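You operate a simulated robot arm through the tools that you are given. There is no shell and no other tool. Be economical: measure what you need, move in short steps, check, and stop when the job is done.

You run a simulated two-armed robot. Do the job below in one go: nothing can be reset, and whatever is moved stays where it is left.

TASK
Pick up the dauber with the black knob with one hand, pass it to the other hand and put it on the colour bench.

Only the result counts: the job must be done as asked and must still hold three seconds after the hand-in. Knocking over, shifting, dropping, spilling or breaking anything else fails it.

THE ROBOT
Two 7-joint arms with two-finger parallel grippers on one trunk, on a base that drives. Base frame: it is fixed to the floor where the robot stands at the start and does not move with it; the origin is under the middle of the robot, x ahead of it, y to its left, z up. Readings come in mm, rad, newtons and seconds.
The left shoulder is at the start at [-92, 119, 825], the right one opposite. With the tool pointing down near the work surface each hand reaches from about 100 to 540 mm from the robot's upright axis, wherever it stands, measured 20 degrees to its own side. Places, roughly: colour bench [700, -3300, 900]; dauber with the black knob (5x5x23 cm) [500, 100, 1000]. Payload 3.43 kg a hand.
The TCP of each hand is the grasp point between the finger pads, 30 mm short of the fingertips. In the tool frame z runs along the fingers and y along their closing line. The gripper opens to 94 mm. The fingers are 28 mm wide and 10 mm thick; the gripper's body (50 by 96 mm) begins 55 mm behind the TCP.
Orientation is that of the tool frame in the base frame, as a unit quaternion [x, y, z, w]. With the fingers straight down and closing along the base's y, the tool's x points along the base's -x, its y along +y and its z along -z.

THE INTERFACE
- The arms move only by the tool move_arm. It takes "left_commands", "right_commands" or both (then of equal length, played together; a hand with none holds still); each is a list of rows, each a list of 7 numbers: the shift along the tool's x, y, z in units of 20 mm (1.0 is 20 mm), then the turn, a rotation vector about the tool's x, y, z in units of 6 degrees (1.0 is 6 degrees), then the gripper command, from -1 (shut) to 1 (fully open), values between in proportion. In form: [[dx, dy, dz, ax, ay, az, gripper], ...]. A call has 1 to 12 rows; each row shifts and turns the commanded pose from where the row before left it, along the tool's axes as they then stand. A call with a number of a shift or a turn outside -1 to 1 is refused whole. Rows are played at 5 a second. More than 50 mm and 0.15 rad between two rows, or a gripper value outside its range, and nothing of the call is played. A pose out of reach is approached as far as the arm can. The call stops where the force on the tool passes 40 N (or 10 N more than at its start, if that is more) or the arm is blocked; 0.2 s more then pass. Each finger travels about 153 mm/s and halts on what it meets, pressing with about 31 N; the grip force reading is that of the motor and also rises with nothing between the fingers. The clock runs only during rows and for 0.2 s after the last one: add rows that do not move to give the fingers time. It gives the time, the measured TCP pose, the force on the tool (base axes), the opening and the grip force at its end, in the units of the frame above (readings bear some noise), with the torque about the TCP (base axes, N m) and any sound that the robot's microphone picked up, and new pictures: "views" is both (left out), scene, wrist or none (wrist: the cameras of the hands that moved).
- Cameras (640 x 400 px; columns grow to the right, rows downward): "scene" is now at [28.3, 21.9, 1540.8]; the picture's right is [0.32, -0.95, 0.00], its down [-0.74, -0.25, -0.62] and it looks along [0.59, 0.20, -0.79] (base axes); focal length 280 px, centre (320, 200). "left" rides on the left gripper at [76, -14, -102] in its tool frame; the picture's right is [0.18, 0.98, 0.00], its down [-0.75, 0.14, -0.64] and it looks along [-0.63, 0.12, 0.77] (tool axes); focal length 243 px, centre (320, 200). "right" rides on the right gripper at [76, 14, -103] in its tool frame; the picture's right is [-0.18, 0.98, 0.00], its down [-0.75, -0.14, -0.64] and it looks along [-0.63, -0.12, 0.77] (tool axes); focal length 243 px, centre (320, 200). There is no depth. A picture from a camera that has moved, and an enlarged one, comes with that camera's place and axes in the base frame and with its lens. The place of the scene camera against the robot may be out by one fixed shift of up to 12 mm in any direction.
- lift_body(by): slides the trunk up (or, below 0, down) by that many mm; the arms and the scene camera ride with it, the base frame stays. It gives what a move gives, with no picture.
- drive_base(legs): drives the robot by 1 to 6 legs, each [ahead, left, turn to the left] in mm, mm and rad, along the robot's own axes; the way and the turn of a leg run together, so that a leg with both is an arc; at most 1500 mm and 3.142 rad a leg. The arms and the cameras ride along, it lands a little off, and it stops where it bumps. It gives what a move gives, and a new picture of the scene camera.
- pan_tilt(pan, tilt): turns the head with the scene camera to pan (to the left, within 2.496 rad either way) and tilt (down, from -0.506 to 1.204), counted from straight ahead of the robot. It gives what a move gives, and a new picture of the scene camera.
- zoom(camera, box): a new picture of the part [left, top, right, bottom] of that camera's present view, enlarged. The clock stands still meanwhile.
- job_done(): hands the job in; it is judged then, once.

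Go step by step. Nothing tells you exact positions but the pictures and the camera data: compare them with the known pose of the tool, close in by small moves and look again before you grip or let go. The budget is 120 turns and 260 pictures, counting those below and the enlarged ones. Unless the task says otherwise, let go and move clear before handing in, and close with one line.

The tools are called after "Emit:" as a command line: name --argument value ..., lists and objects as JSON in quotes. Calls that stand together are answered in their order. move_arm: Moves the arms, as the interface text tells. Its arguments: {"type":"object","properties":{"left_commands":{"type":"array","items":{"type":"array","items":{"type":"number"}}},"right_commands":{"type":"array","items":{"type":"array","items":{"type":"number"}}},"views":{"type":"string","enum":["both","scene","wrist","none"]}},"required":[]} The other tools are called the same way: lift_body (by) slides the trunk up or down; drive_base (legs) drives the base; pan_tilt (pan, tilt) turns the head that bears the scene camera; zoom (camera, box) takes an enlarged picture of a part of a camera's view; job_done () hands the job in.

At the start:

```text
time: 0.0
left_ee_pos: [346.5, 254.9, 1136.2]
left_tcp_rot: [0.0, 1.0, 0.0, 0.001]
left_force: [0.8, -0.1, 0.3]
left_moment: [0.03, -0.02, 0.0]
left_opening: 94.0
left_finger_force: 0.1
right_ee_pos: [290.5, -61.7, 1168.9]
right_tcp_rot: [0.0, 1.0, -0.001, 0.0]
right_force: [0.4, 0.9, 0.8]
right_moment: [0.02, 0.02, 0.0]
right_opening: 94.2
right_finger_force: 0.1
trunk travel left (down, up): [-250.0, 85.0]
robot x, y, heading: [0.8, 2.2, 0.003]
head pan, tilt: [0.323, 0.904]
```

scene: 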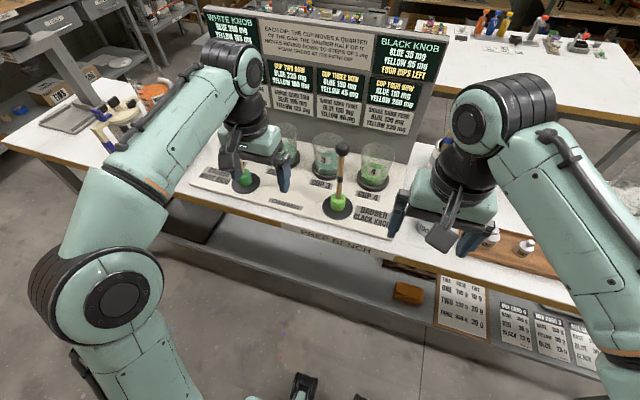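
right: 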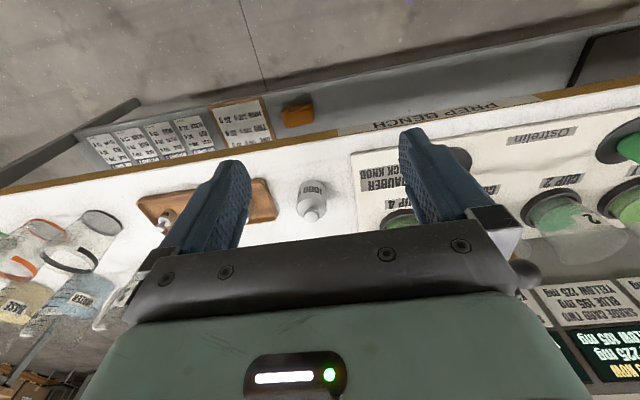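
left: 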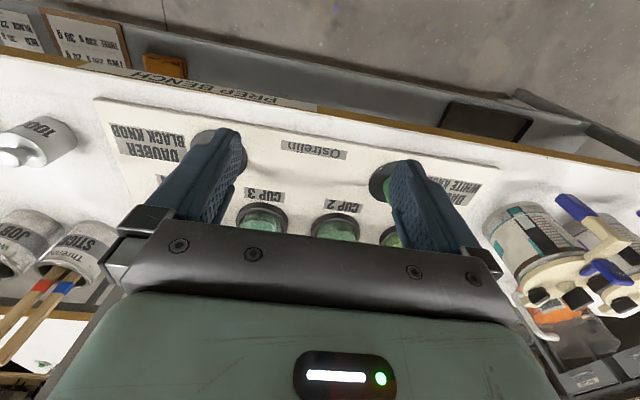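

I see a prep bench with cups, a board and two daubers; the black-knob one stands at about [500,100]. I'll enlarge the board and the dauber first.

Emit:
zoom --camera "scene" --box '[190, 0, 450, 160]'

Emit:
zoom --camera "scene" --box '[180, 110, 420, 250]'

Emit:
pan_tilt --pan -1.4 --tilt 0.3

```text
2.46 times, centred on (320, 80) of scene
camera zoom: at [28.3, 21.9, 1540.8], right [0.32, -0.95, 0.0], down [-0.74, -0.25, -0.62], along [0.59, 0.2, -0.79], focal length 690 px, centre (320, 495)
```

zoom: 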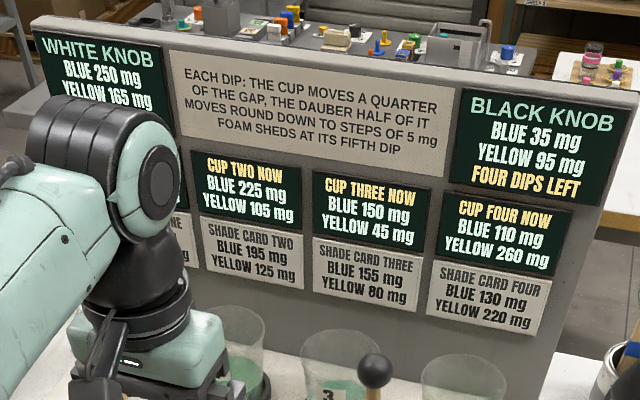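

```text
2.67 times, centred on (300, 180) of scene
camera zoom: at [28.3, 21.9, 1540.8], right [0.32, -0.95, 0.0], down [-0.74, -0.25, -0.62], along [0.59, 0.2, -0.79], focal length 748 px, centre (373, 253)
```

zoom: 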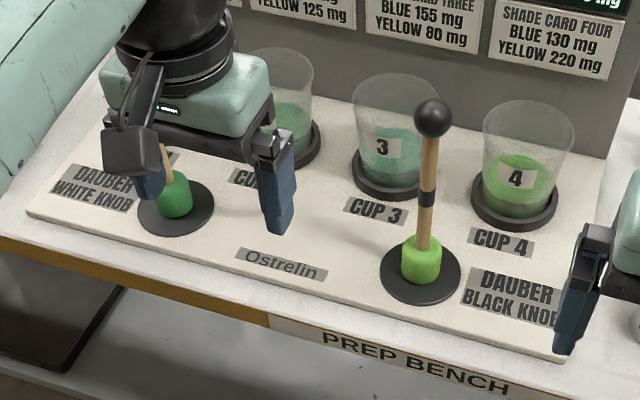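

```text
time: 1.8
left_ee_pos: [346.0, 255.3, 1136.9]
left_tcp_rot: [0.0, 1.0, 0.001, 0.0]
left_force: [0.5, 0.3, -0.5]
left_moment: [0.0, -0.02, -0.01]
left_opening: 93.9
left_finger_force: 0.0
right_ee_pos: [289.9, -62.6, 1167.4]
right_tcp_rot: [0.0, 1.0, 0.0, 0.0]
right_force: [0.3, -0.1, -0.7]
right_moment: [0.01, -0.02, 0.01]
right_opening: 94.1
right_finger_force: 0.1
trunk travel left (down, up): [-250.0, 85.0]
robot x, y, heading: [-1.0, 1.5, 0.001]
head pan, tilt: [-1.4, 0.3]
camera scene: at [-27.2, -94.0, 1593.2], right [-0.99, -0.17, 0.0], down [-0.05, 0.29, -0.96], along [0.16, -0.94, -0.3], focal length 280 px, centre (320, 200)
```

scene: 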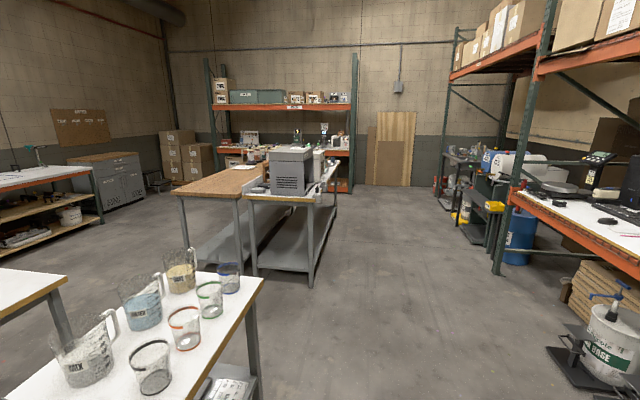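

The prep bench has the dauber standing on a black disk, and the colour bench is off to the right behind me. I'll look closer at each.

Emit:
zoom --camera "scene" --box '[160, 100, 380, 240]'

Emit:
pan_tilt --pan 0.2 --tilt 0.75

Emit:
zoom --camera "scene" --box '[260, 140, 400, 270]'

```text
2.86 times, centred on (270, 170) of scene
camera zoom: at [-27.2, -94.0, 1593.2], right [-0.99, -0.17, 0.0], down [-0.05, 0.29, -0.96], along [0.16, -0.94, -0.3], focal length 801 px, centre (463, 286)
```

zoom: 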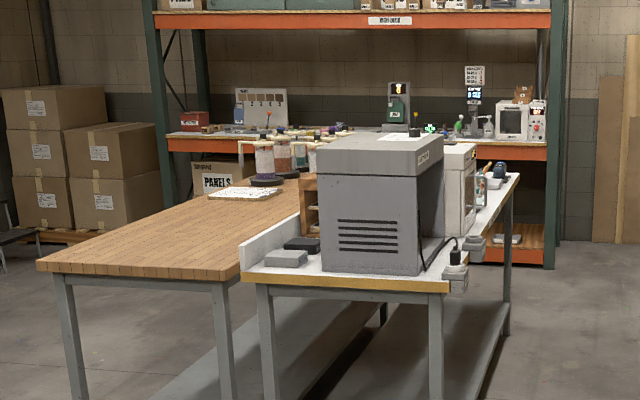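

```text
time: 3.4
left_ee_pos: [345.5, 254.3, 1136.3]
left_tcp_rot: [0.0, 1.0, 0.0, 0.0]
left_force: [-0.8, -0.5, 0.7]
left_moment: [-0.02, 0.0, 0.0]
left_opening: 94.1
left_finger_force: 0.0
right_ee_pos: [290.6, -61.6, 1167.6]
right_tcp_rot: [0.001, 1.0, 0.0, 0.0]
right_force: [0.4, 0.4, 0.3]
right_moment: [-0.03, 0.01, -0.03]
right_opening: 94.1
right_finger_force: 0.0
trunk travel left (down, up): [-250.0, 85.0]
robot x, y, heading: [-1.2, 0.7, -0.003]
head pan, tilt: [0.201, 0.75]
camera scene: at [38.1, 14.4, 1552.9], right [0.2, -0.98, 0.0], down [-0.67, -0.14, -0.73], along [0.72, 0.15, -0.68], focal length 280 px, centre (320, 200)
```

scene: 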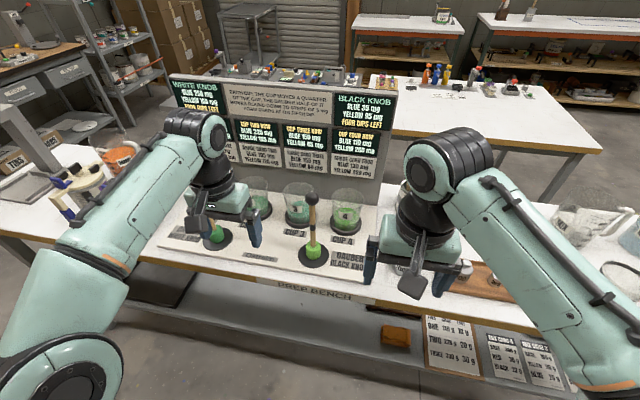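

```text
3.08 times, centred on (330, 205) of scene
camera zoom: at [38.1, 14.4, 1552.9], right [0.2, -0.98, 0.0], down [-0.67, -0.14, -0.73], along [0.72, 0.15, -0.68], focal length 863 px, centre (289, 185)
```

zoom: 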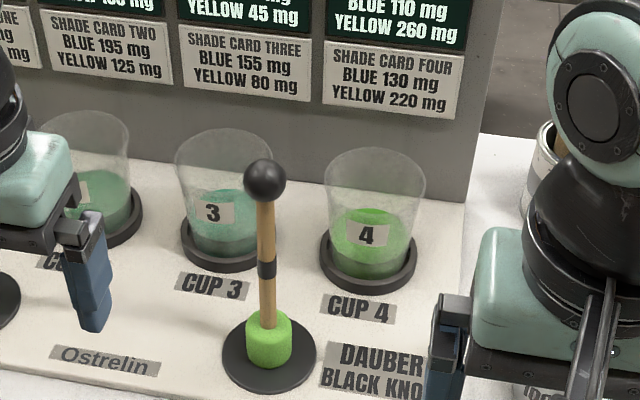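

The black-knob dauber stands about x≈492, y≈126, with its knob at z≈1125 and foot at z≈910. I'll turn the left hand to point forward, so it can grip the stick from the front.

Emit:
move_arm --left_commands '[[0, 0, 0, 0, -1, 0, 1], [0, 0, 0, 0, -1, 0, 1], [0, 0, 0, 0, -1, 0, 1], [0, 0, 0, 0, -1, 0, 1], [0, 0, 0, 0, -1, 0, 1], [0, 0, 0, 0, -1, 0, 1], [0, 0, 0, 0, -1, 0, 1], [0, 0, 0, 0, -1, 0, 1]]' --views "both"

```text
time: 5.2
left_ee_pos: [346.2, 253.0, 1137.2]
left_tcp_rot: [0.001, 0.914, 0.0, 0.407]
left_force: [0.0, 0.4, 0.1]
left_moment: [0.0, 0.0, 0.01]
left_opening: 93.9
left_finger_force: 0.0
right_ee_pos: [290.2, -61.8, 1167.9]
right_tcp_rot: [0.0, 1.0, 0.001, 0.0]
right_force: [0.3, -1.2, -0.2]
right_moment: [0.01, 0.0, 0.03]
right_opening: 93.9
right_finger_force: 0.0
trunk travel left (down, up): [-250.0, 85.0]
robot x, y, heading: [0.4, 3.1, 0.003]
head pan, tilt: [0.201, 0.75]
camera scene: at [37.7, 14.5, 1552.9], right [0.2, -0.98, 0.0], down [-0.67, -0.14, -0.73], along [0.72, 0.15, -0.68], focal length 280 px, centre (320, 200)
camera left: at [218.8, 239.9, 1148.0], right [-0.12, 0.98, -0.14], down [0.02, 0.14, 0.99], along [0.99, 0.12, -0.04], focal length 243 px, centre (320, 200)
```

scene: 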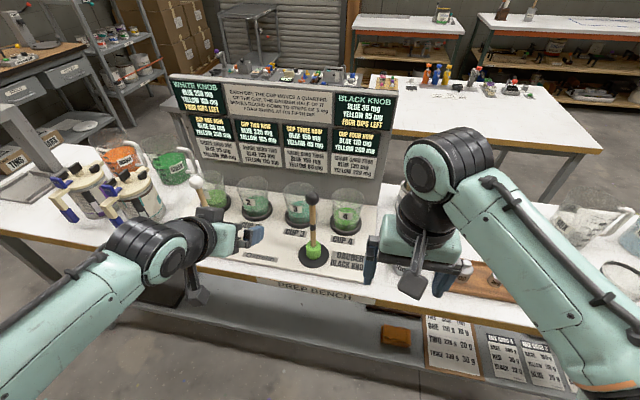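
left: 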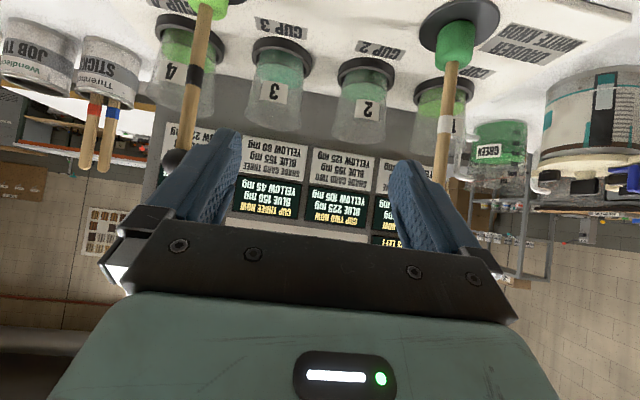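

The left hand's own view shows the knob about 250 mm ahead and to the right. I'll finish the turn and move toward y≈150.

Emit:
move_arm --left_commands '[[0, -1, 0, 0, -1, 0, 1], [0, -1, 0, 0, -1, 0, 1], [0, -1, 0, 0, -1, 0, 1], [0, -1, 0, 0, -1, 0, 1], [0, -1, 0, 0, -1, 0, 1], [0, 0, 0, 0, -1, 0, 1], [0, 0, 0, 0, -1, 0, 1], [1, 0, 0, 0, 0, 0, 1], [1, 0, 0, 0, 0, 0, 1]]' --views "both"

```text
time: 7.2
left_ee_pos: [348.7, 154.2, 1097.9]
left_tcp_rot: [0.0, 0.707, -0.001, 0.707]
left_force: [0.7, 0.5, 0.3]
left_moment: [0.02, 0.0, -0.01]
left_opening: 94.0
left_finger_force: 0.1
left hand out of reach, approached as far as the arm can: row 9
right_ee_pos: [290.9, -62.4, 1166.6]
right_tcp_rot: [-0.001, 1.0, 0.001, 0.0]
right_force: [0.6, -0.1, -0.1]
right_moment: [0.0, -0.01, 0.0]
right_opening: 93.8
right_finger_force: 0.2
trunk travel left (down, up): [-250.0, 85.0]
robot x, y, heading: [4.0, 0.3, -0.001]
head pan, tilt: [0.201, 0.75]
camera scene: at [38.6, 14.4, 1552.9], right [0.2, -0.98, 0.0], down [-0.67, -0.14, -0.73], along [0.72, 0.15, -0.68], focal length 280 px, centre (320, 200)
camera left: at [246.1, 140.6, 1021.1], right [0.0, 0.98, -0.18], down [-0.64, 0.14, 0.75], along [0.77, 0.12, 0.63], focal length 243 px, centre (320, 200)
```

scene: 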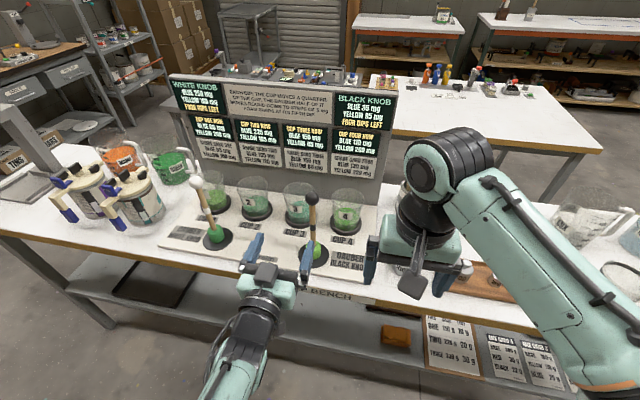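
left: 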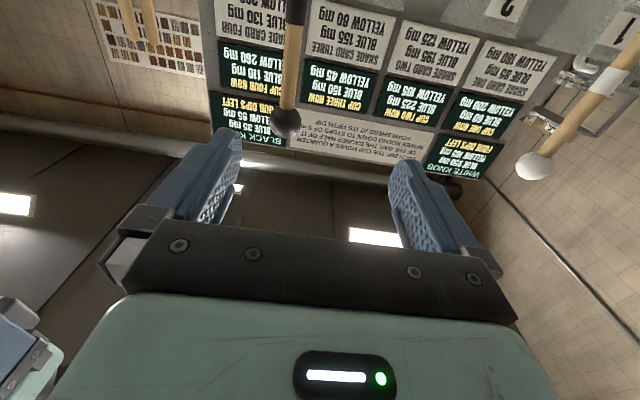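

The knob now triangulates to about (492, 126, 1126). I'll centre on y≈126, come forward to x≈420 and drop to z≈1055.

Emit:
move_arm --left_commands '[[0, -0.7, 0.5, 0, 0, 0, 1], [0, -0.7, 0.8, 0, 0, 0, 1], [0, 0, 0.8, 0, 0, 0, 1], [0.7, 0, 0.5, 0, 0, 0, 1], [0.7, 0, 0.5, 0, 0, 0, 1], [0.7, 0, 0.4, 0, 0, 0, 1], [0, 0, 0, 0, 0, 0, 1]]' --views "both"

```text
time: 8.8
left_ee_pos: [418.1, 126.7, 1055.8]
left_tcp_rot: [0.0, 0.707, 0.0, 0.707]
left_force: [-0.1, 0.0, 0.2]
left_moment: [-0.06, 0.01, 0.0]
left_opening: 94.1
left_finger_force: 0.1
right_ee_pos: [291.7, -61.7, 1168.9]
right_tcp_rot: [0.0, 1.0, 0.001, 0.0]
right_force: [-0.2, 0.8, -0.5]
right_moment: [-0.01, 0.01, 0.0]
right_opening: 94.1
right_finger_force: 0.1
trunk travel left (down, up): [-250.0, 85.0]
robot x, y, heading: [-1.4, 1.6, -0.0]
head pan, tilt: [0.201, 0.75]
camera scene: at [37.8, 14.7, 1552.9], right [0.2, -0.98, 0.0], down [-0.67, -0.14, -0.73], along [0.72, 0.15, -0.68], focal length 280 px, centre (320, 200)
camera left: at [315.5, 111.8, 978.7], right [0.0, 0.98, -0.18], down [-0.64, 0.14, 0.75], along [0.77, 0.12, 0.63], focal length 243 px, centre (320, 200)
```

scene: 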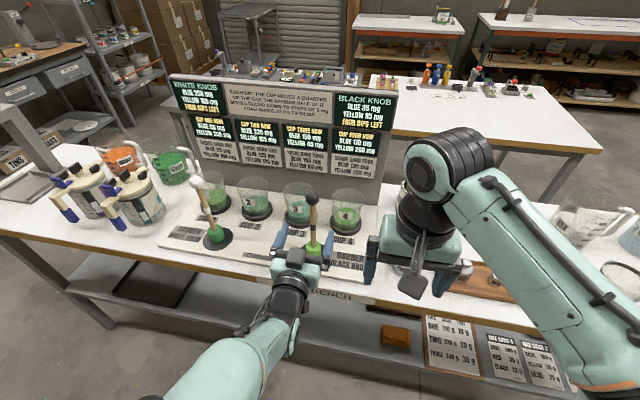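
left: 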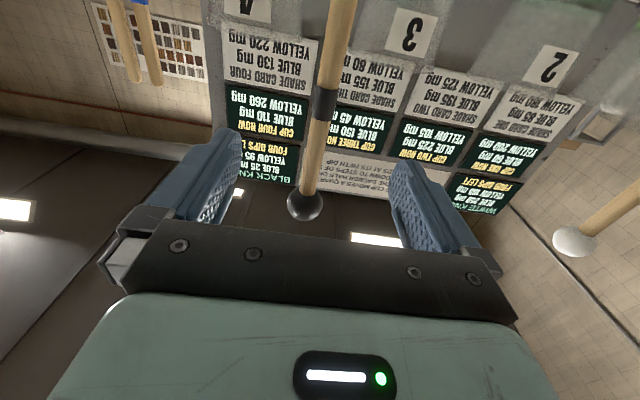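

The stick sits centred between the open fingers. I'll go forward 74 mm, watching clearance to the cups, which begin around x≈565.

Emit:
move_arm --left_commands '[[0, 0, 0.9, 0, 0, 0, 1], [0, 0, 0.9, 0, 0, 0, 1], [0, 0, 0.9, 0, 0, 0, 1], [0, 0, 0.9, 0, 0, 0, 1], [0, 0, 0, 0, 0, 0, 1]]' --views "both"

Emit:
zoom --camera "scene" --box '[230, 150, 400, 290]'

```text
time: 10.0
left_ee_pos: [490.7, 124.4, 1058.0]
left_tcp_rot: [0.0, 0.707, 0.0, 0.707]
left_force: [-0.2, -0.4, 0.7]
left_moment: [0.01, -0.04, 0.03]
left_opening: 93.9
left_finger_force: 0.0
right_ee_pos: [289.7, -61.7, 1168.3]
right_tcp_rot: [0.0, 1.0, 0.0, 0.0]
right_force: [-0.1, 0.1, 0.9]
right_moment: [0.02, -0.01, 0.02]
right_opening: 94.1
right_finger_force: 0.0
trunk travel left (down, up): [-250.0, 85.0]
robot x, y, heading: [1.4, -0.6, -0.001]
head pan, tilt: [0.201, 0.75]
camera scene: at [37.8, 14.6, 1552.9], right [0.2, -0.98, 0.0], down [-0.67, -0.14, -0.73], along [0.72, 0.15, -0.68], focal length 280 px, centre (320, 200)
camera left: at [388.1, 111.9, 981.3], right [0.0, 0.98, -0.18], down [-0.64, 0.14, 0.75], along [0.77, 0.12, 0.63], focal length 243 px, centre (320, 200)
```

scene: 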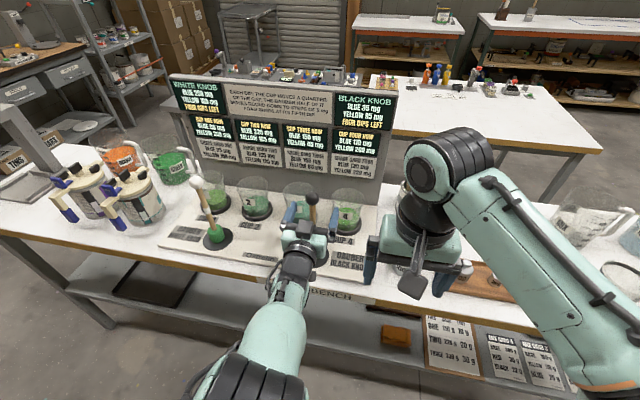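
left: 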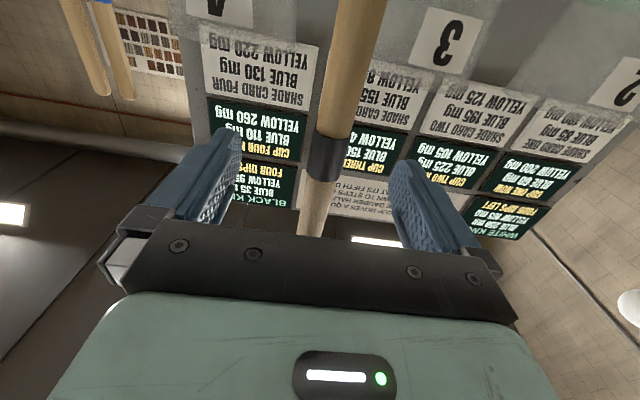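

```text
2.86 times, centred on (315, 220) of scene
camera zoom: at [37.8, 14.6, 1552.9], right [0.2, -0.98, 0.0], down [-0.67, -0.14, -0.73], along [0.72, 0.15, -0.68], focal length 801 px, centre (334, 143)
```

zoom: 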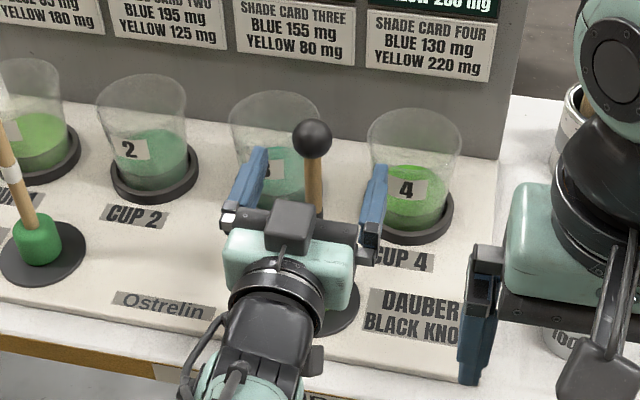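

The stick is at the TCP. I'll close the left hand.

Emit:
move_arm --left_commands '[[0, 0, 0, 0, 0, 0, 0.3], [0, 0, 0, 0, 0, 0, -0.3], [0, 0, 0, 0, 0, 0, -0.6], [0, 0, 0, 0, 0, 0, -1], [0, 0, 0, 0, 0, 0, -1], [0, 0, 0, 0, 0, 0, -1]]' --views "both"

Emit:
zoom --camera "scene" --box '[230, 150, 400, 290]'

```text
time: 11.4
left_ee_pos: [490.9, 126.3, 1057.7]
left_tcp_rot: [0.0, 0.707, 0.0, 0.707]
left_force: [0.0, 0.4, 0.4]
left_moment: [0.01, -0.02, 0.02]
left_opening: 17.6
left_finger_force: 30.6
right_ee_pos: [291.2, -62.5, 1167.9]
right_tcp_rot: [0.0, 1.0, 0.0, 0.0]
right_force: [0.6, -0.4, 0.4]
right_moment: [-0.02, -0.06, -0.04]
right_opening: 93.9
right_finger_force: 0.0
trunk travel left (down, up): [-250.0, 85.0]
robot x, y, heading: [-0.3, 4.1, 0.002]
head pan, tilt: [0.201, 0.75]
camera scene: at [38.1, 14.5, 1552.9], right [0.2, -0.98, 0.0], down [-0.67, -0.14, -0.73], along [0.72, 0.15, -0.68], focal length 280 px, centre (320, 200)
camera left: at [388.1, 112.0, 981.1], right [0.0, 0.98, -0.18], down [-0.64, 0.14, 0.75], along [0.77, 0.12, 0.63], focal length 243 px, centre (320, 200)
```

scene: 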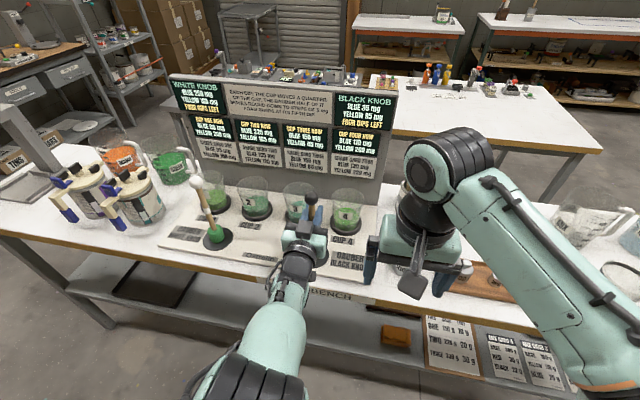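
left: 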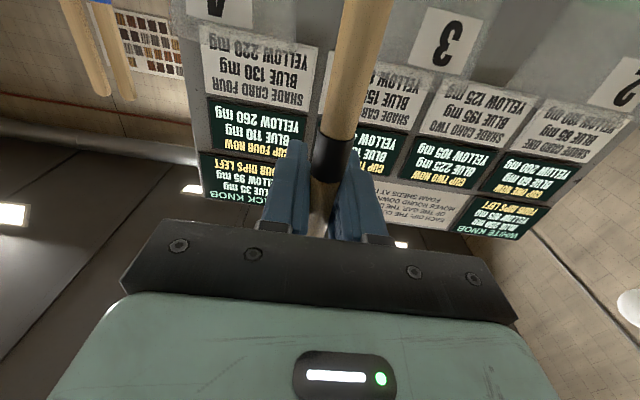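

```text
2.86 times, centred on (315, 220) of scene
camera zoom: at [38.1, 14.5, 1552.9], right [0.2, -0.98, 0.0], down [-0.67, -0.14, -0.73], along [0.72, 0.15, -0.68], focal length 801 px, centre (334, 143)
```

zoom: 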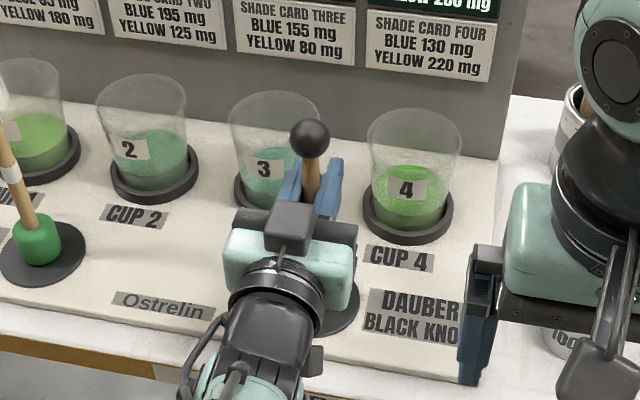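

It is gripped, with 17.6 mm opening. I'll lift it slowly.

Emit:
move_arm --left_commands '[[-0.3, 0, 0, 0, 0, 0, -1], [-0.5, 0, 0, 0, 0, 0, -1], [-0.7, 0, 0, 0, 0, 0, -1], [-0.7, 0, 0, 0, 0, 0, -1], [-0.8, 0, 0, 0, 0, 0, -1], [0, 0, 0, 0, 0, 0, -1]]' --views "both"

Emit:
zoom --camera "scene" --box '[230, 130, 400, 290]'

```text
time: 12.8
left_ee_pos: [490.8, 127.6, 1116.3]
left_tcp_rot: [0.0, 0.707, 0.0, 0.707]
left_force: [-0.6, 0.9, -0.5]
left_moment: [-0.01, -0.02, 0.0]
left_opening: 17.2
left_finger_force: 30.5
right_ee_pos: [290.7, -61.7, 1167.6]
right_tcp_rot: [0.0, 1.0, 0.0, 0.0]
right_force: [0.6, 0.1, -0.7]
right_moment: [0.0, 0.0, 0.01]
right_opening: 94.0
right_finger_force: 0.0
trunk travel left (down, up): [-250.0, 85.0]
robot x, y, heading: [-1.7, -1.6, -0.002]
head pan, tilt: [0.201, 0.75]
camera scene: at [38.3, 14.5, 1552.9], right [0.2, -0.98, 0.0], down [-0.67, -0.14, -0.73], along [0.72, 0.15, -0.68], focal length 280 px, centre (320, 200)
camera left: at [388.2, 113.1, 1039.9], right [0.0, 0.98, -0.18], down [-0.64, 0.14, 0.75], along [0.77, 0.12, 0.63], focal length 243 px, centre (320, 200)
```

scene: 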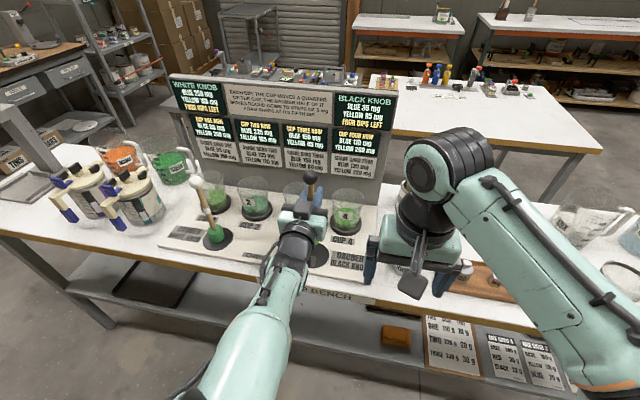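
left: 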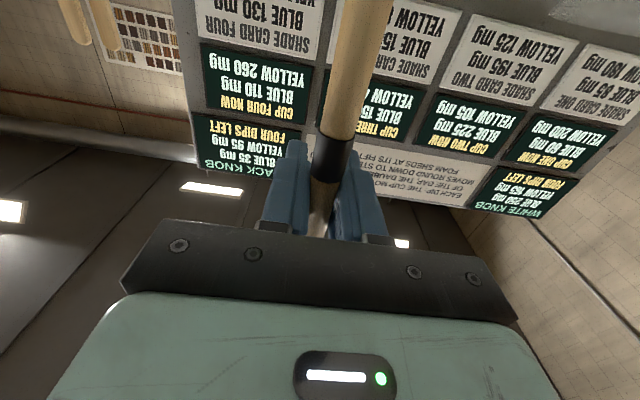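

```text
2.50 times, centred on (315, 210) of scene
camera zoom: at [38.3, 14.5, 1552.9], right [0.2, -0.98, 0.0], down [-0.67, -0.14, -0.73], along [0.72, 0.15, -0.68], focal length 701 px, centre (332, 175)
```

zoom: 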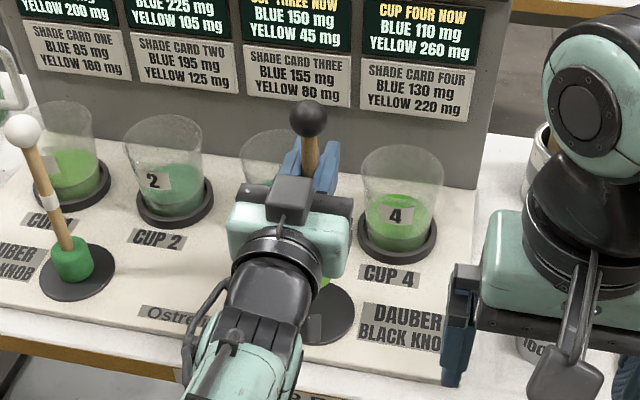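

The dauber is in the left hand and its disk stayed put. I'll back away from the prep bench, then slide right toward the colour bench, whose front edge I put at x≈390, y −2300 to −4170.

Emit:
drive_base --legs '[[-480, 0, 0]]'

Emit:
pan_tilt --pan -1.57 --tilt 0.5

```text
time: 15.7
left_ee_pos: [14.7, 126.5, 1117.3]
left_tcp_rot: [0.002, 0.707, -0.002, 0.707]
left_force: [-0.8, 0.1, -0.2]
left_moment: [0.04, -0.05, -0.02]
left_opening: 17.7
left_finger_force: 30.6
right_ee_pos: [-185.9, -61.7, 1167.2]
right_tcp_rot: [0.001, 1.0, 0.0, -0.001]
right_force: [-0.4, -0.8, -0.1]
right_moment: [-0.02, 0.0, 0.01]
right_opening: 93.8
right_finger_force: 0.1
trunk travel left (down, up): [-250.0, 85.0]
robot x, y, heading: [-476.1, 1.1, -0.004]
head pan, tilt: [0.201, 0.75]
camera scene: at [-438.2, 15.2, 1552.9], right [0.2, -0.98, 0.0], down [-0.67, -0.13, -0.73], along [0.72, 0.14, -0.68], focal length 280 px, centre (320, 200)
```

scene: 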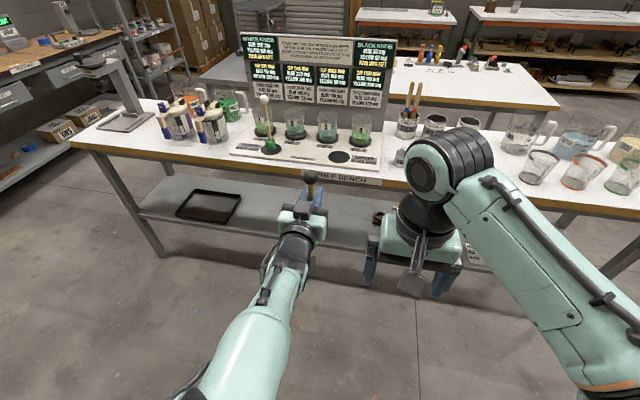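

```text
time: 17.4
left_ee_pos: [15.6, 125.9, 1117.0]
left_tcp_rot: [0.001, 0.707, -0.001, 0.707]
left_force: [0.9, 0.0, -1.0]
left_moment: [-0.03, -0.02, -0.01]
left_opening: 17.3
left_finger_force: 31.4
right_ee_pos: [-185.4, -62.0, 1167.7]
right_tcp_rot: [0.001, 1.0, 0.0, 0.0]
right_force: [0.6, -0.5, 0.5]
right_moment: [-0.01, -0.01, -0.01]
right_opening: 94.0
right_finger_force: 0.0
trunk travel left (down, up): [-250.0, 85.0]
robot x, y, heading: [-477.8, -0.8, -0.005]
head pan, tilt: [-1.571, 0.499]
camera scene: at [-519.3, -92.0, 1574.8], right [-1.0, 0.0, 0.0], down [0.0, 0.48, -0.88], along [0.0, -0.88, -0.48], focal length 280 px, centre (320, 200)
```

scene: 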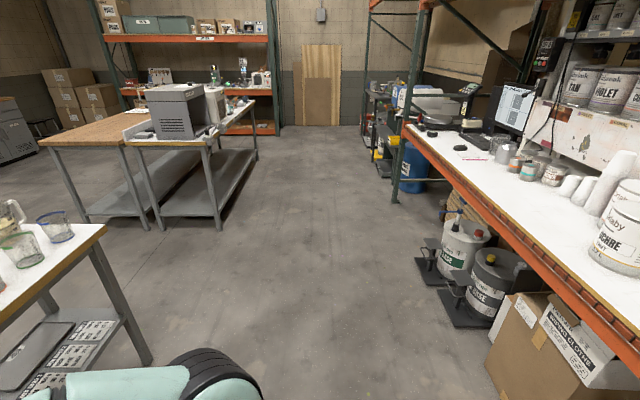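

The corridor is clear about 800 mm to both sides. I'll slide right about 3 m.

Emit:
drive_base --legs '[[0, -1500, 0], [0, -1500, 0]]'

Emit:
pan_tilt --pan -0.1 --tilt 0.55

```text
time: 43.8
left_ee_pos: [-75.8, -2903.0, 1115.0]
left_tcp_rot: [0.01, 0.707, -0.011, 0.707]
left_force: [1.2, -0.6, -1.2]
left_moment: [0.02, -0.05, -0.02]
left_opening: 17.7
left_finger_force: 30.7
right_ee_pos: [-280.7, -3086.7, 1167.3]
right_tcp_rot: [0.016, 1.0, 0.0, 0.0]
right_force: [1.0, 0.1, 0.5]
right_moment: [0.0, 0.0, 0.01]
right_opening: 94.0
right_finger_force: 0.0
trunk travel left (down, up): [-250.0, 85.0]
robot x, y, heading: [-569.1, -3015.9, -0.03]
head pan, tilt: [-1.571, 0.499]
camera scene: at [-615.8, -3106.2, 1574.8], right [-1.0, 0.03, 0.0], down [0.02, 0.48, -0.88], along [-0.03, -0.88, -0.48], focal length 280 px, centre (320, 200)
```

scene: 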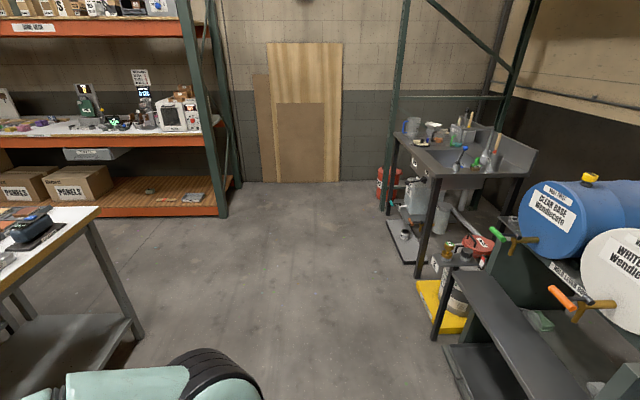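

```text
time: 45.4
left_ee_pos: [-74.6, -2903.0, 1115.7]
left_tcp_rot: [0.011, 0.707, -0.011, 0.707]
left_force: [0.3, -1.4, -1.2]
left_moment: [-0.02, -0.01, 0.03]
left_opening: 17.4
left_finger_force: 31.2
right_ee_pos: [-280.1, -3086.6, 1168.0]
right_tcp_rot: [0.017, 1.0, 0.0, -0.001]
right_force: [0.0, -0.8, -0.6]
right_moment: [0.05, 0.01, -0.02]
right_opening: 94.1
right_finger_force: 0.1
trunk travel left (down, up): [-250.0, 85.0]
robot x, y, heading: [-570.0, -3013.3, -0.035]
head pan, tilt: [-0.099, 0.55]
camera scene: at [-523.9, -3027.1, 1570.3], right [-0.13, -0.99, 0.0], down [-0.52, 0.07, -0.85], along [0.85, -0.11, -0.52], focal length 280 px, centre (320, 200)
```

scene: 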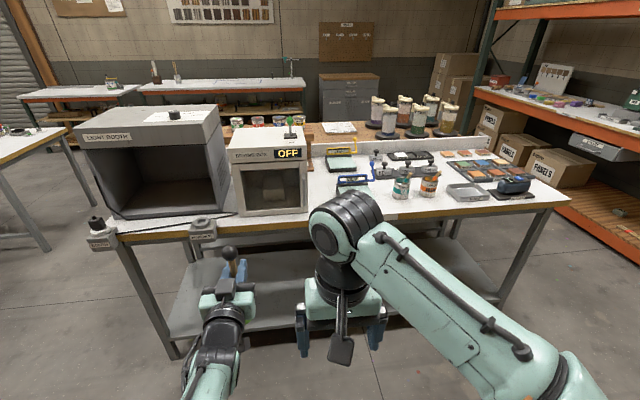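

Emit:
zoom --camera "scene" --box '[220, 100, 580, 230]'

Emit:
zoom --camera "scene" --box '[170, 230, 330, 340]'

```text
1.78 times, centred on (400, 165) of scene
camera zoom: at [-523.9, -3027.1, 1570.3], right [-0.13, -0.99, 0.0], down [-0.52, 0.07, -0.85], along [0.85, -0.11, -0.52], focal length 498 px, centre (178, 262)
```

zoom: 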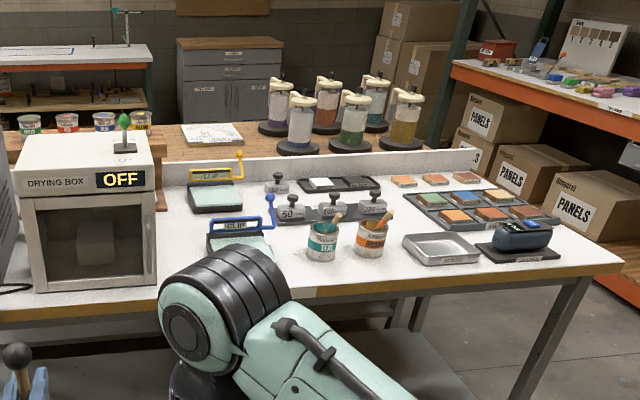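

```text
3.64 times, centred on (250, 285) of scene
camera zoom: at [-523.9, -3027.1, 1570.3], right [-0.13, -0.99, 0.0], down [-0.52, 0.07, -0.85], along [0.85, -0.11, -0.52], focal length 1020 px, centre (574, -109)
```

zoom: 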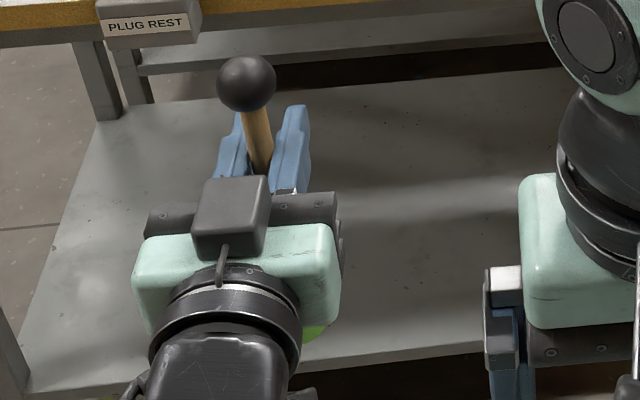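

The front strip of the colour bench between the drying box and the teal pot looks free, around (480, −3330), partly hidden by my arm. I'll rearrange the arms here first: right hand out to the side, then the left with the dauber to the middle and lower.

Emit:
move_arm --right_commands '[[0, -0.9, 0, 0, 0, 0, 1], [0, -0.9, 0, 0, 0, 0, 1], [-0.9, -0.9, 0, 0, 0, 0, 1], [-0.9, -0.9, 0, 0, 0, 0, 1], [-0.9, -0.9, 0, 0, 0, 0, 1], [-0.9, -0.9, 0, 0, 0, 0, 1], [-0.9, 0, 0, 0, 0, 0, 1], [-0.9, 0, 0, 0, 0, 0, 1], [-0.9, 0, 0, 0, 0, 0, 1], [-0.7, 0, 0, 0, 0, 0, 1]]' --views "none"

Emit:
move_arm --left_commands '[[0.6, -0.6, -0.3, 0, 0, 0, -1], [0.6, -0.6, -0.3, 0, 0, 0, -1], [0.6, -0.6, -0.3, 0, 0, 0, -1], [0.6, -0.6, -0.3, 0, 0, 0, -1], [0.6, -0.6, -0.3, 0, 0, 0, -1], [0.6, -0.6, -0.3, 0, 0, 0, -1], [0.6, -0.6, -0.3, 0, 0, 0, -1], [0.6, -0.6, -0.3, 0, 0, 0, -1], [0.5, -0.6, -0.3, 0, 0, 0, -1], [0.5, -0.6, -0.3, 0, 0, 0, -1], [0, 0, 0, 0, 0, 0, -1]]' --views "scene"

```text
time: 47.5
left_ee_pos: [-75.3, -2903.1, 1116.5]
left_tcp_rot: [0.011, 0.707, -0.011, 0.707]
left_force: [0.6, 0.3, -0.8]
left_moment: [0.01, -0.04, 0.0]
left_opening: 17.2
left_finger_force: 31.4
right_ee_pos: [-178.2, -3197.8, 1167.2]
right_tcp_rot: [0.016, 1.0, 0.0, 0.001]
right_force: [0.9, 0.3, 0.1]
right_moment: [-0.02, -0.01, 0.01]
right_opening: 94.0
right_finger_force: 0.1
right hand out of reach, approached as far as the arm can: row 9, 10
trunk travel left (down, up): [-250.0, 85.0]
robot x, y, heading: [-569.4, -3014.8, -0.032]
head pan, tilt: [-0.099, 0.55]
```

```text
time: 50.0
left_ee_pos: [-140.0, -3021.3, 1000.0]
left_tcp_rot: [0.01, 0.707, -0.01, 0.707]
left_force: [0.7, 1.0, -1.3]
left_moment: [0.03, -0.02, -0.01]
left_opening: 17.5
left_finger_force: 31.5
right_ee_pos: [-176.4, -3198.5, 1167.7]
right_tcp_rot: [0.017, 1.0, -0.001, 0.001]
right_force: [0.1, -0.3, 0.6]
right_moment: [0.02, 0.03, 0.02]
right_opening: 93.8
right_finger_force: 0.1
trunk travel left (down, up): [-250.0, 85.0]
robot x, y, heading: [-571.0, -3012.4, -0.027]
head pan, tilt: [-0.099, 0.55]
camera scene: at [-523.8, -3026.7, 1570.3], right [-0.13, -0.99, 0.0], down [-0.52, 0.07, -0.85], along [0.85, -0.11, -0.52], focal length 280 px, centre (320, 200)
```

scene: 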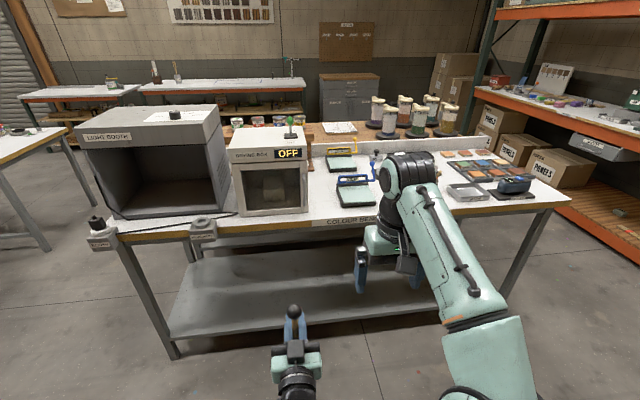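

The left hand with the dauber is now central. I'll raise the trunk, slide right to y≈−3450 and look at the free area between the blue clip and the teal pot.

Emit:
lift_body --by 85

Emit:
drive_base --legs '[[200, -440, 0.03]]'

Emit:
pan_tilt --pan 0.0 --tilt 0.75

Emit:
zoom --camera "scene" --box '[160, 60, 480, 260]'

```text
time: 51.2
left_ee_pos: [-133.5, -3005.1, 1082.4]
left_tcp_rot: [-0.009, 0.713, -0.006, 0.701]
left_force: [0.6, 0.3, -1.1]
left_moment: [-0.01, 0.0, -0.01]
left_opening: 17.5
left_finger_force: 30.8
right_ee_pos: [-176.9, -3196.9, 1252.6]
right_tcp_rot: [0.017, 1.0, 0.0, 0.0]
right_force: [-0.2, 0.4, -0.7]
right_moment: [-0.03, -0.01, -0.02]
right_opening: 94.0
right_finger_force: 0.0
trunk travel left (down, up): [-335.0, 0.0]
robot x, y, heading: [-565.4, -3015.8, -0.027]
head pan, tilt: [-0.099, 0.55]
```

```text
time: 55.5
left_ee_pos: [63.0, -3429.2, 1079.7]
left_tcp_rot: [-0.016, 0.712, 0.01, 0.702]
left_force: [-0.1, 0.2, -1.0]
left_moment: [0.01, 0.01, 0.0]
left_opening: 17.5
left_finger_force: 30.9
right_ee_pos: [25.2, -3621.4, 1254.3]
right_tcp_rot: [0.0, 1.0, -0.001, 0.0]
right_force: [0.3, -0.5, 0.7]
right_moment: [0.0, -0.01, -0.01]
right_opening: 93.9
right_finger_force: 0.2
trunk travel left (down, up): [-335.0, 0.0]
robot x, y, heading: [-372.6, -3455.5, 0.005]
head pan, tilt: [-0.099, 0.55]
camera scene: at [-328.2, -3464.2, 1660.0], right [-0.1, -1.0, 0.0], down [-0.52, 0.05, -0.85], along [0.85, -0.08, -0.52], focal length 280 px, centre (320, 200)
```

scene: 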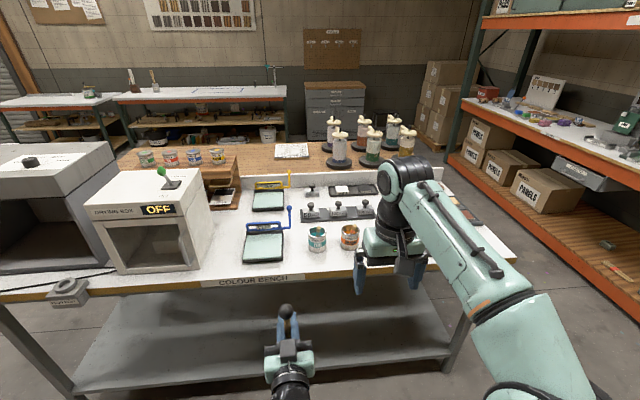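

```text
time: 56.2
left_ee_pos: [64.5, -3427.7, 1080.2]
left_tcp_rot: [-0.017, 0.712, 0.011, 0.701]
left_force: [-0.3, 0.2, -1.8]
left_moment: [0.0, 0.0, 0.02]
left_opening: 17.4
left_finger_force: 31.2
right_ee_pos: [26.8, -3621.6, 1252.5]
right_tcp_rot: [0.0, 1.0, 0.0, 0.0]
right_force: [-0.3, -0.3, 0.6]
right_moment: [0.01, -0.01, 0.01]
right_opening: 93.9
right_finger_force: 0.0
trunk travel left (down, up): [-335.0, 0.0]
robot x, y, heading: [-370.8, -3451.7, -0.001]
head pan, tilt: [0.0, 0.75]
camera scene: at [-334.6, -3455.3, 1642.7], right [0.0, -1.0, 0.0], down [-0.68, 0.0, -0.73], along [0.73, 0.0, -0.68], focal length 280 px, centre (320, 200)
```

scene: 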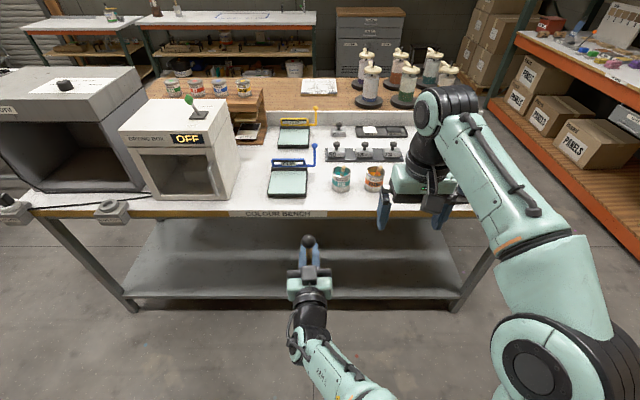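

```text
2.00 times, centred on (320, 160) of scene
camera zoom: at [-334.6, -3455.3, 1642.7], right [0.0, -1.0, 0.0], down [-0.68, 0.0, -0.73], along [0.73, 0.0, -0.68], focal length 561 px, centre (320, 280)
```

zoom: 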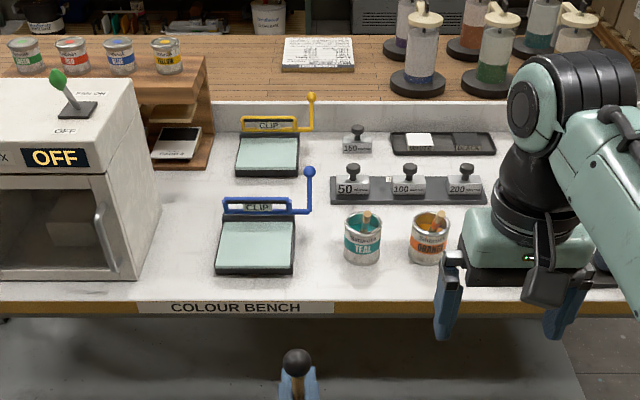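

There's a clear spot at about (450, −3457), right of the blue clip and in front of the pots. I'll bring the left hand in slightly so the right can reach over the knob.

Emit:
move_arm --left_commands '[[0, -0.4, -0.5, 0, 0, 0, -1], [0, -0.4, -0.5, 0, 0, 0, -1], [0, -0.4, -0.5, 0, 0, 0, -1], [0, 0, 0, 0, 0, 0, -1], [0, 0, 0, 0, 0, 0, -1]]' --views "both"

```text
time: 57.2
left_ee_pos: [54.7, -3393.3, 1059.0]
left_tcp_rot: [-0.069, 0.728, 0.055, 0.68]
left_force: [-0.5, 0.4, -1.4]
left_moment: [0.03, -0.01, 0.01]
left_opening: 17.7
left_finger_force: 30.8
right_ee_pos: [25.8, -3622.1, 1253.7]
right_tcp_rot: [-0.001, 1.0, 0.0, 0.001]
right_force: [0.3, -0.1, 0.6]
right_moment: [-0.01, -0.02, 0.02]
right_opening: 94.1
right_finger_force: 0.0
trunk travel left (down, up): [-335.0, 0.0]
robot x, y, heading: [-371.9, -3453.3, 0.004]
head pan, tilt: [0.0, 0.75]
stopped in row 4 (left hand): the arm was blocked; the commanded pose is now the measured one
camera scene: at [-334.6, -3455.2, 1642.7], right [0.0, -1.0, 0.0], down [-0.68, 0.0, -0.73], along [0.73, 0.0, -0.68], focal length 280 px, centre (320, 200)
camera left: at [-48.8, -3426.7, 990.1], right [-0.19, 0.96, -0.2], down [-0.61, 0.05, 0.79], along [0.77, 0.27, 0.58], focal length 243 px, centre (320, 200)
```

scene: 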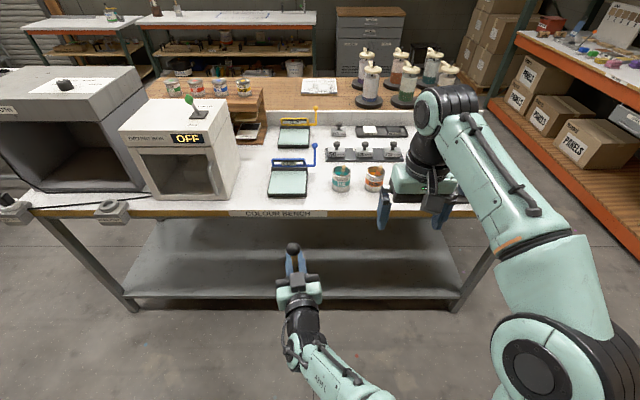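
left: 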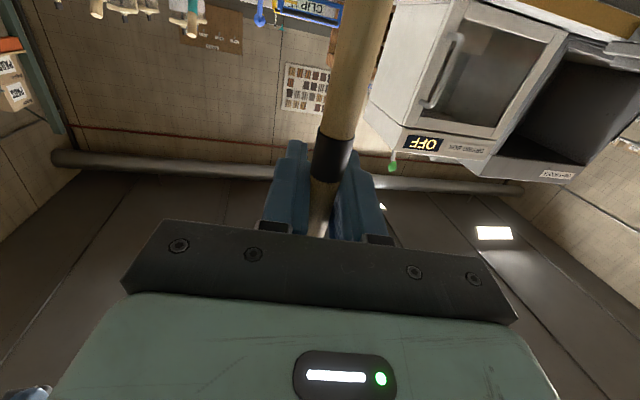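

The left arm is blocked in that pose, with its elbow folded toward the trunk. I'll yaw the left hand about 45° to the right so its wrist sits out to the left, which frees the elbow.

Emit:
move_arm --left_commands '[[-0.15, 0.2, 0.4, 0.92, -0.07, 0, -1], [-0.15, 0.2, 0.4, 0.92, -0.07, 0, -1], [-0.15, 0, 0, 0.92, -0.07, 0, -1], [-0.15, 0, 0, 0.92, -0.07, 0, -1], [-0.15, 0, 0, 0.92, -0.07, 0, -1], [-0.15, 0, 0, 0.92, -0.07, 0, -1], [-0.15, 0, 0, 0.92, -0.07, 0, -1], [-0.15, 0, 0, 0.92, -0.07, 0, -1], [0, 0, 0, 0.92, -0.07, 0, -1], [0, 0, 0, 0.92, -0.07, 0, -1], [0, 0, 0, 0, 0, 0, -1]]' --views "both"

```text
time: 59.6
left_ee_pos: [69.4, -3383.1, 1082.8]
left_tcp_rot: [0.257, 0.645, -0.287, 0.66]
left_force: [0.4, -1.5, -0.6]
left_moment: [-0.02, -0.01, -0.01]
left_opening: 17.4
left_finger_force: 31.1
right_ee_pos: [26.6, -3621.4, 1254.1]
right_tcp_rot: [-0.001, 1.0, 0.0, 0.0]
right_force: [0.5, 0.4, -0.3]
right_moment: [0.0, 0.01, 0.02]
right_opening: 94.2
right_finger_force: 0.1
trunk travel left (down, up): [-335.0, 0.0]
robot x, y, heading: [-369.8, -3451.6, 0.004]
head pan, tilt: [0.0, 0.75]
camera scene: at [-334.8, -3455.5, 1642.7], right [0.0, -1.0, 0.0], down [-0.68, 0.0, -0.73], along [0.73, 0.0, -0.68], focal length 280 px, centre (320, 200)
camera left: at [-12.4, -3324.2, 1003.1], right [0.7, 0.68, -0.21], down [-0.35, 0.59, 0.73], along [0.62, -0.43, 0.65], focal length 243 px, centre (320, 200)
```

scene: 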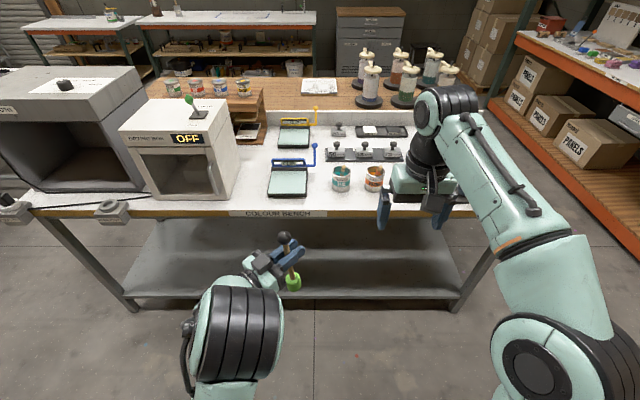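
left: 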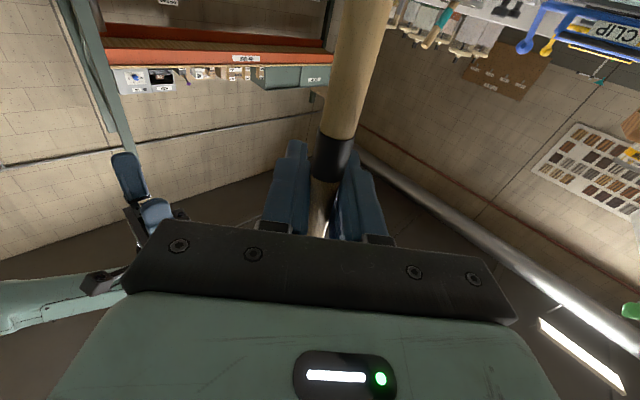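

The elbow is free and the stick is nearly vertical. I'll bring the dauber to the centreline and trim the small tilt.

Emit:
move_arm --left_commands '[[-0.1, -0.75, 0.2, 0, 0.08, 0.08, -1], [-0.1, -0.75, 0.2, 0, 0.08, 0.08, -1], [-0.1, -0.75, 0.2, 0, 0.08, 0.08, -1], [-0.1, -0.75, 0.2, 0, 0.08, 0.08, -1], [-0.1, -0.75, 0.2, 0, 0, 0, -1], [0, 0, 0, 0, 0, 0, -1]]' --views "scene"

Emit:
zoom --camera "scene" --box '[220, 200, 420, 325]'

```text
time: 61.0
left_ee_pos: [30.9, -3450.4, 1093.9]
left_tcp_rot: [0.272, 0.652, -0.27, 0.654]
left_force: [0.0, 0.0, -1.1]
left_moment: [-0.01, 0.02, -0.02]
left_opening: 17.4
left_finger_force: 30.5
right_ee_pos: [25.9, -3622.1, 1254.8]
right_tcp_rot: [-0.001, 1.0, 0.0, 0.0]
right_force: [0.0, -0.3, -0.2]
right_moment: [-0.01, -0.01, -0.01]
right_opening: 93.8
right_finger_force: 0.1
trunk travel left (down, up): [-335.0, 0.0]
robot x, y, heading: [-373.8, -3452.9, -0.0]
head pan, tilt: [0.0, 0.75]
camera scene: at [-334.4, -3455.1, 1642.7], right [0.0, -1.0, 0.0], down [-0.68, 0.0, -0.73], along [0.73, 0.0, -0.68], focal length 280 px, centre (320, 200)
```

scene: 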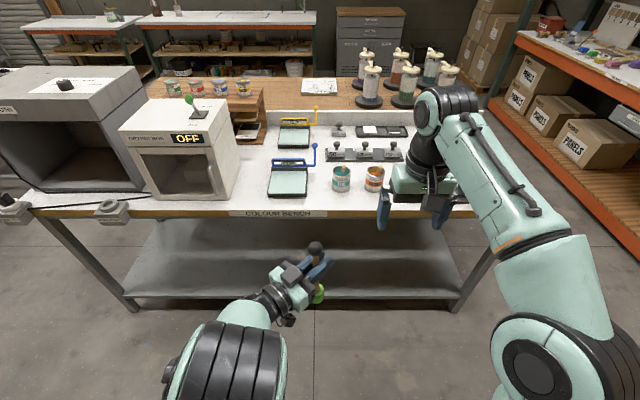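

```text
3.20 times, centred on (320, 262) of scene
camera zoom: at [-334.4, -3455.1, 1642.7], right [0.0, -1.0, 0.0], down [-0.68, 0.0, -0.73], along [0.73, 0.0, -0.68], focal length 897 px, centre (320, 0)
```

zoom: 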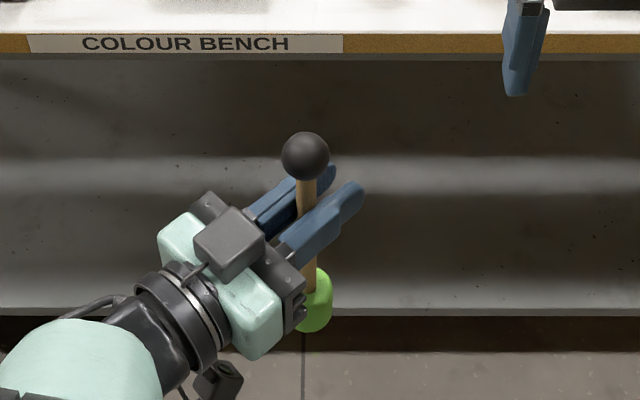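

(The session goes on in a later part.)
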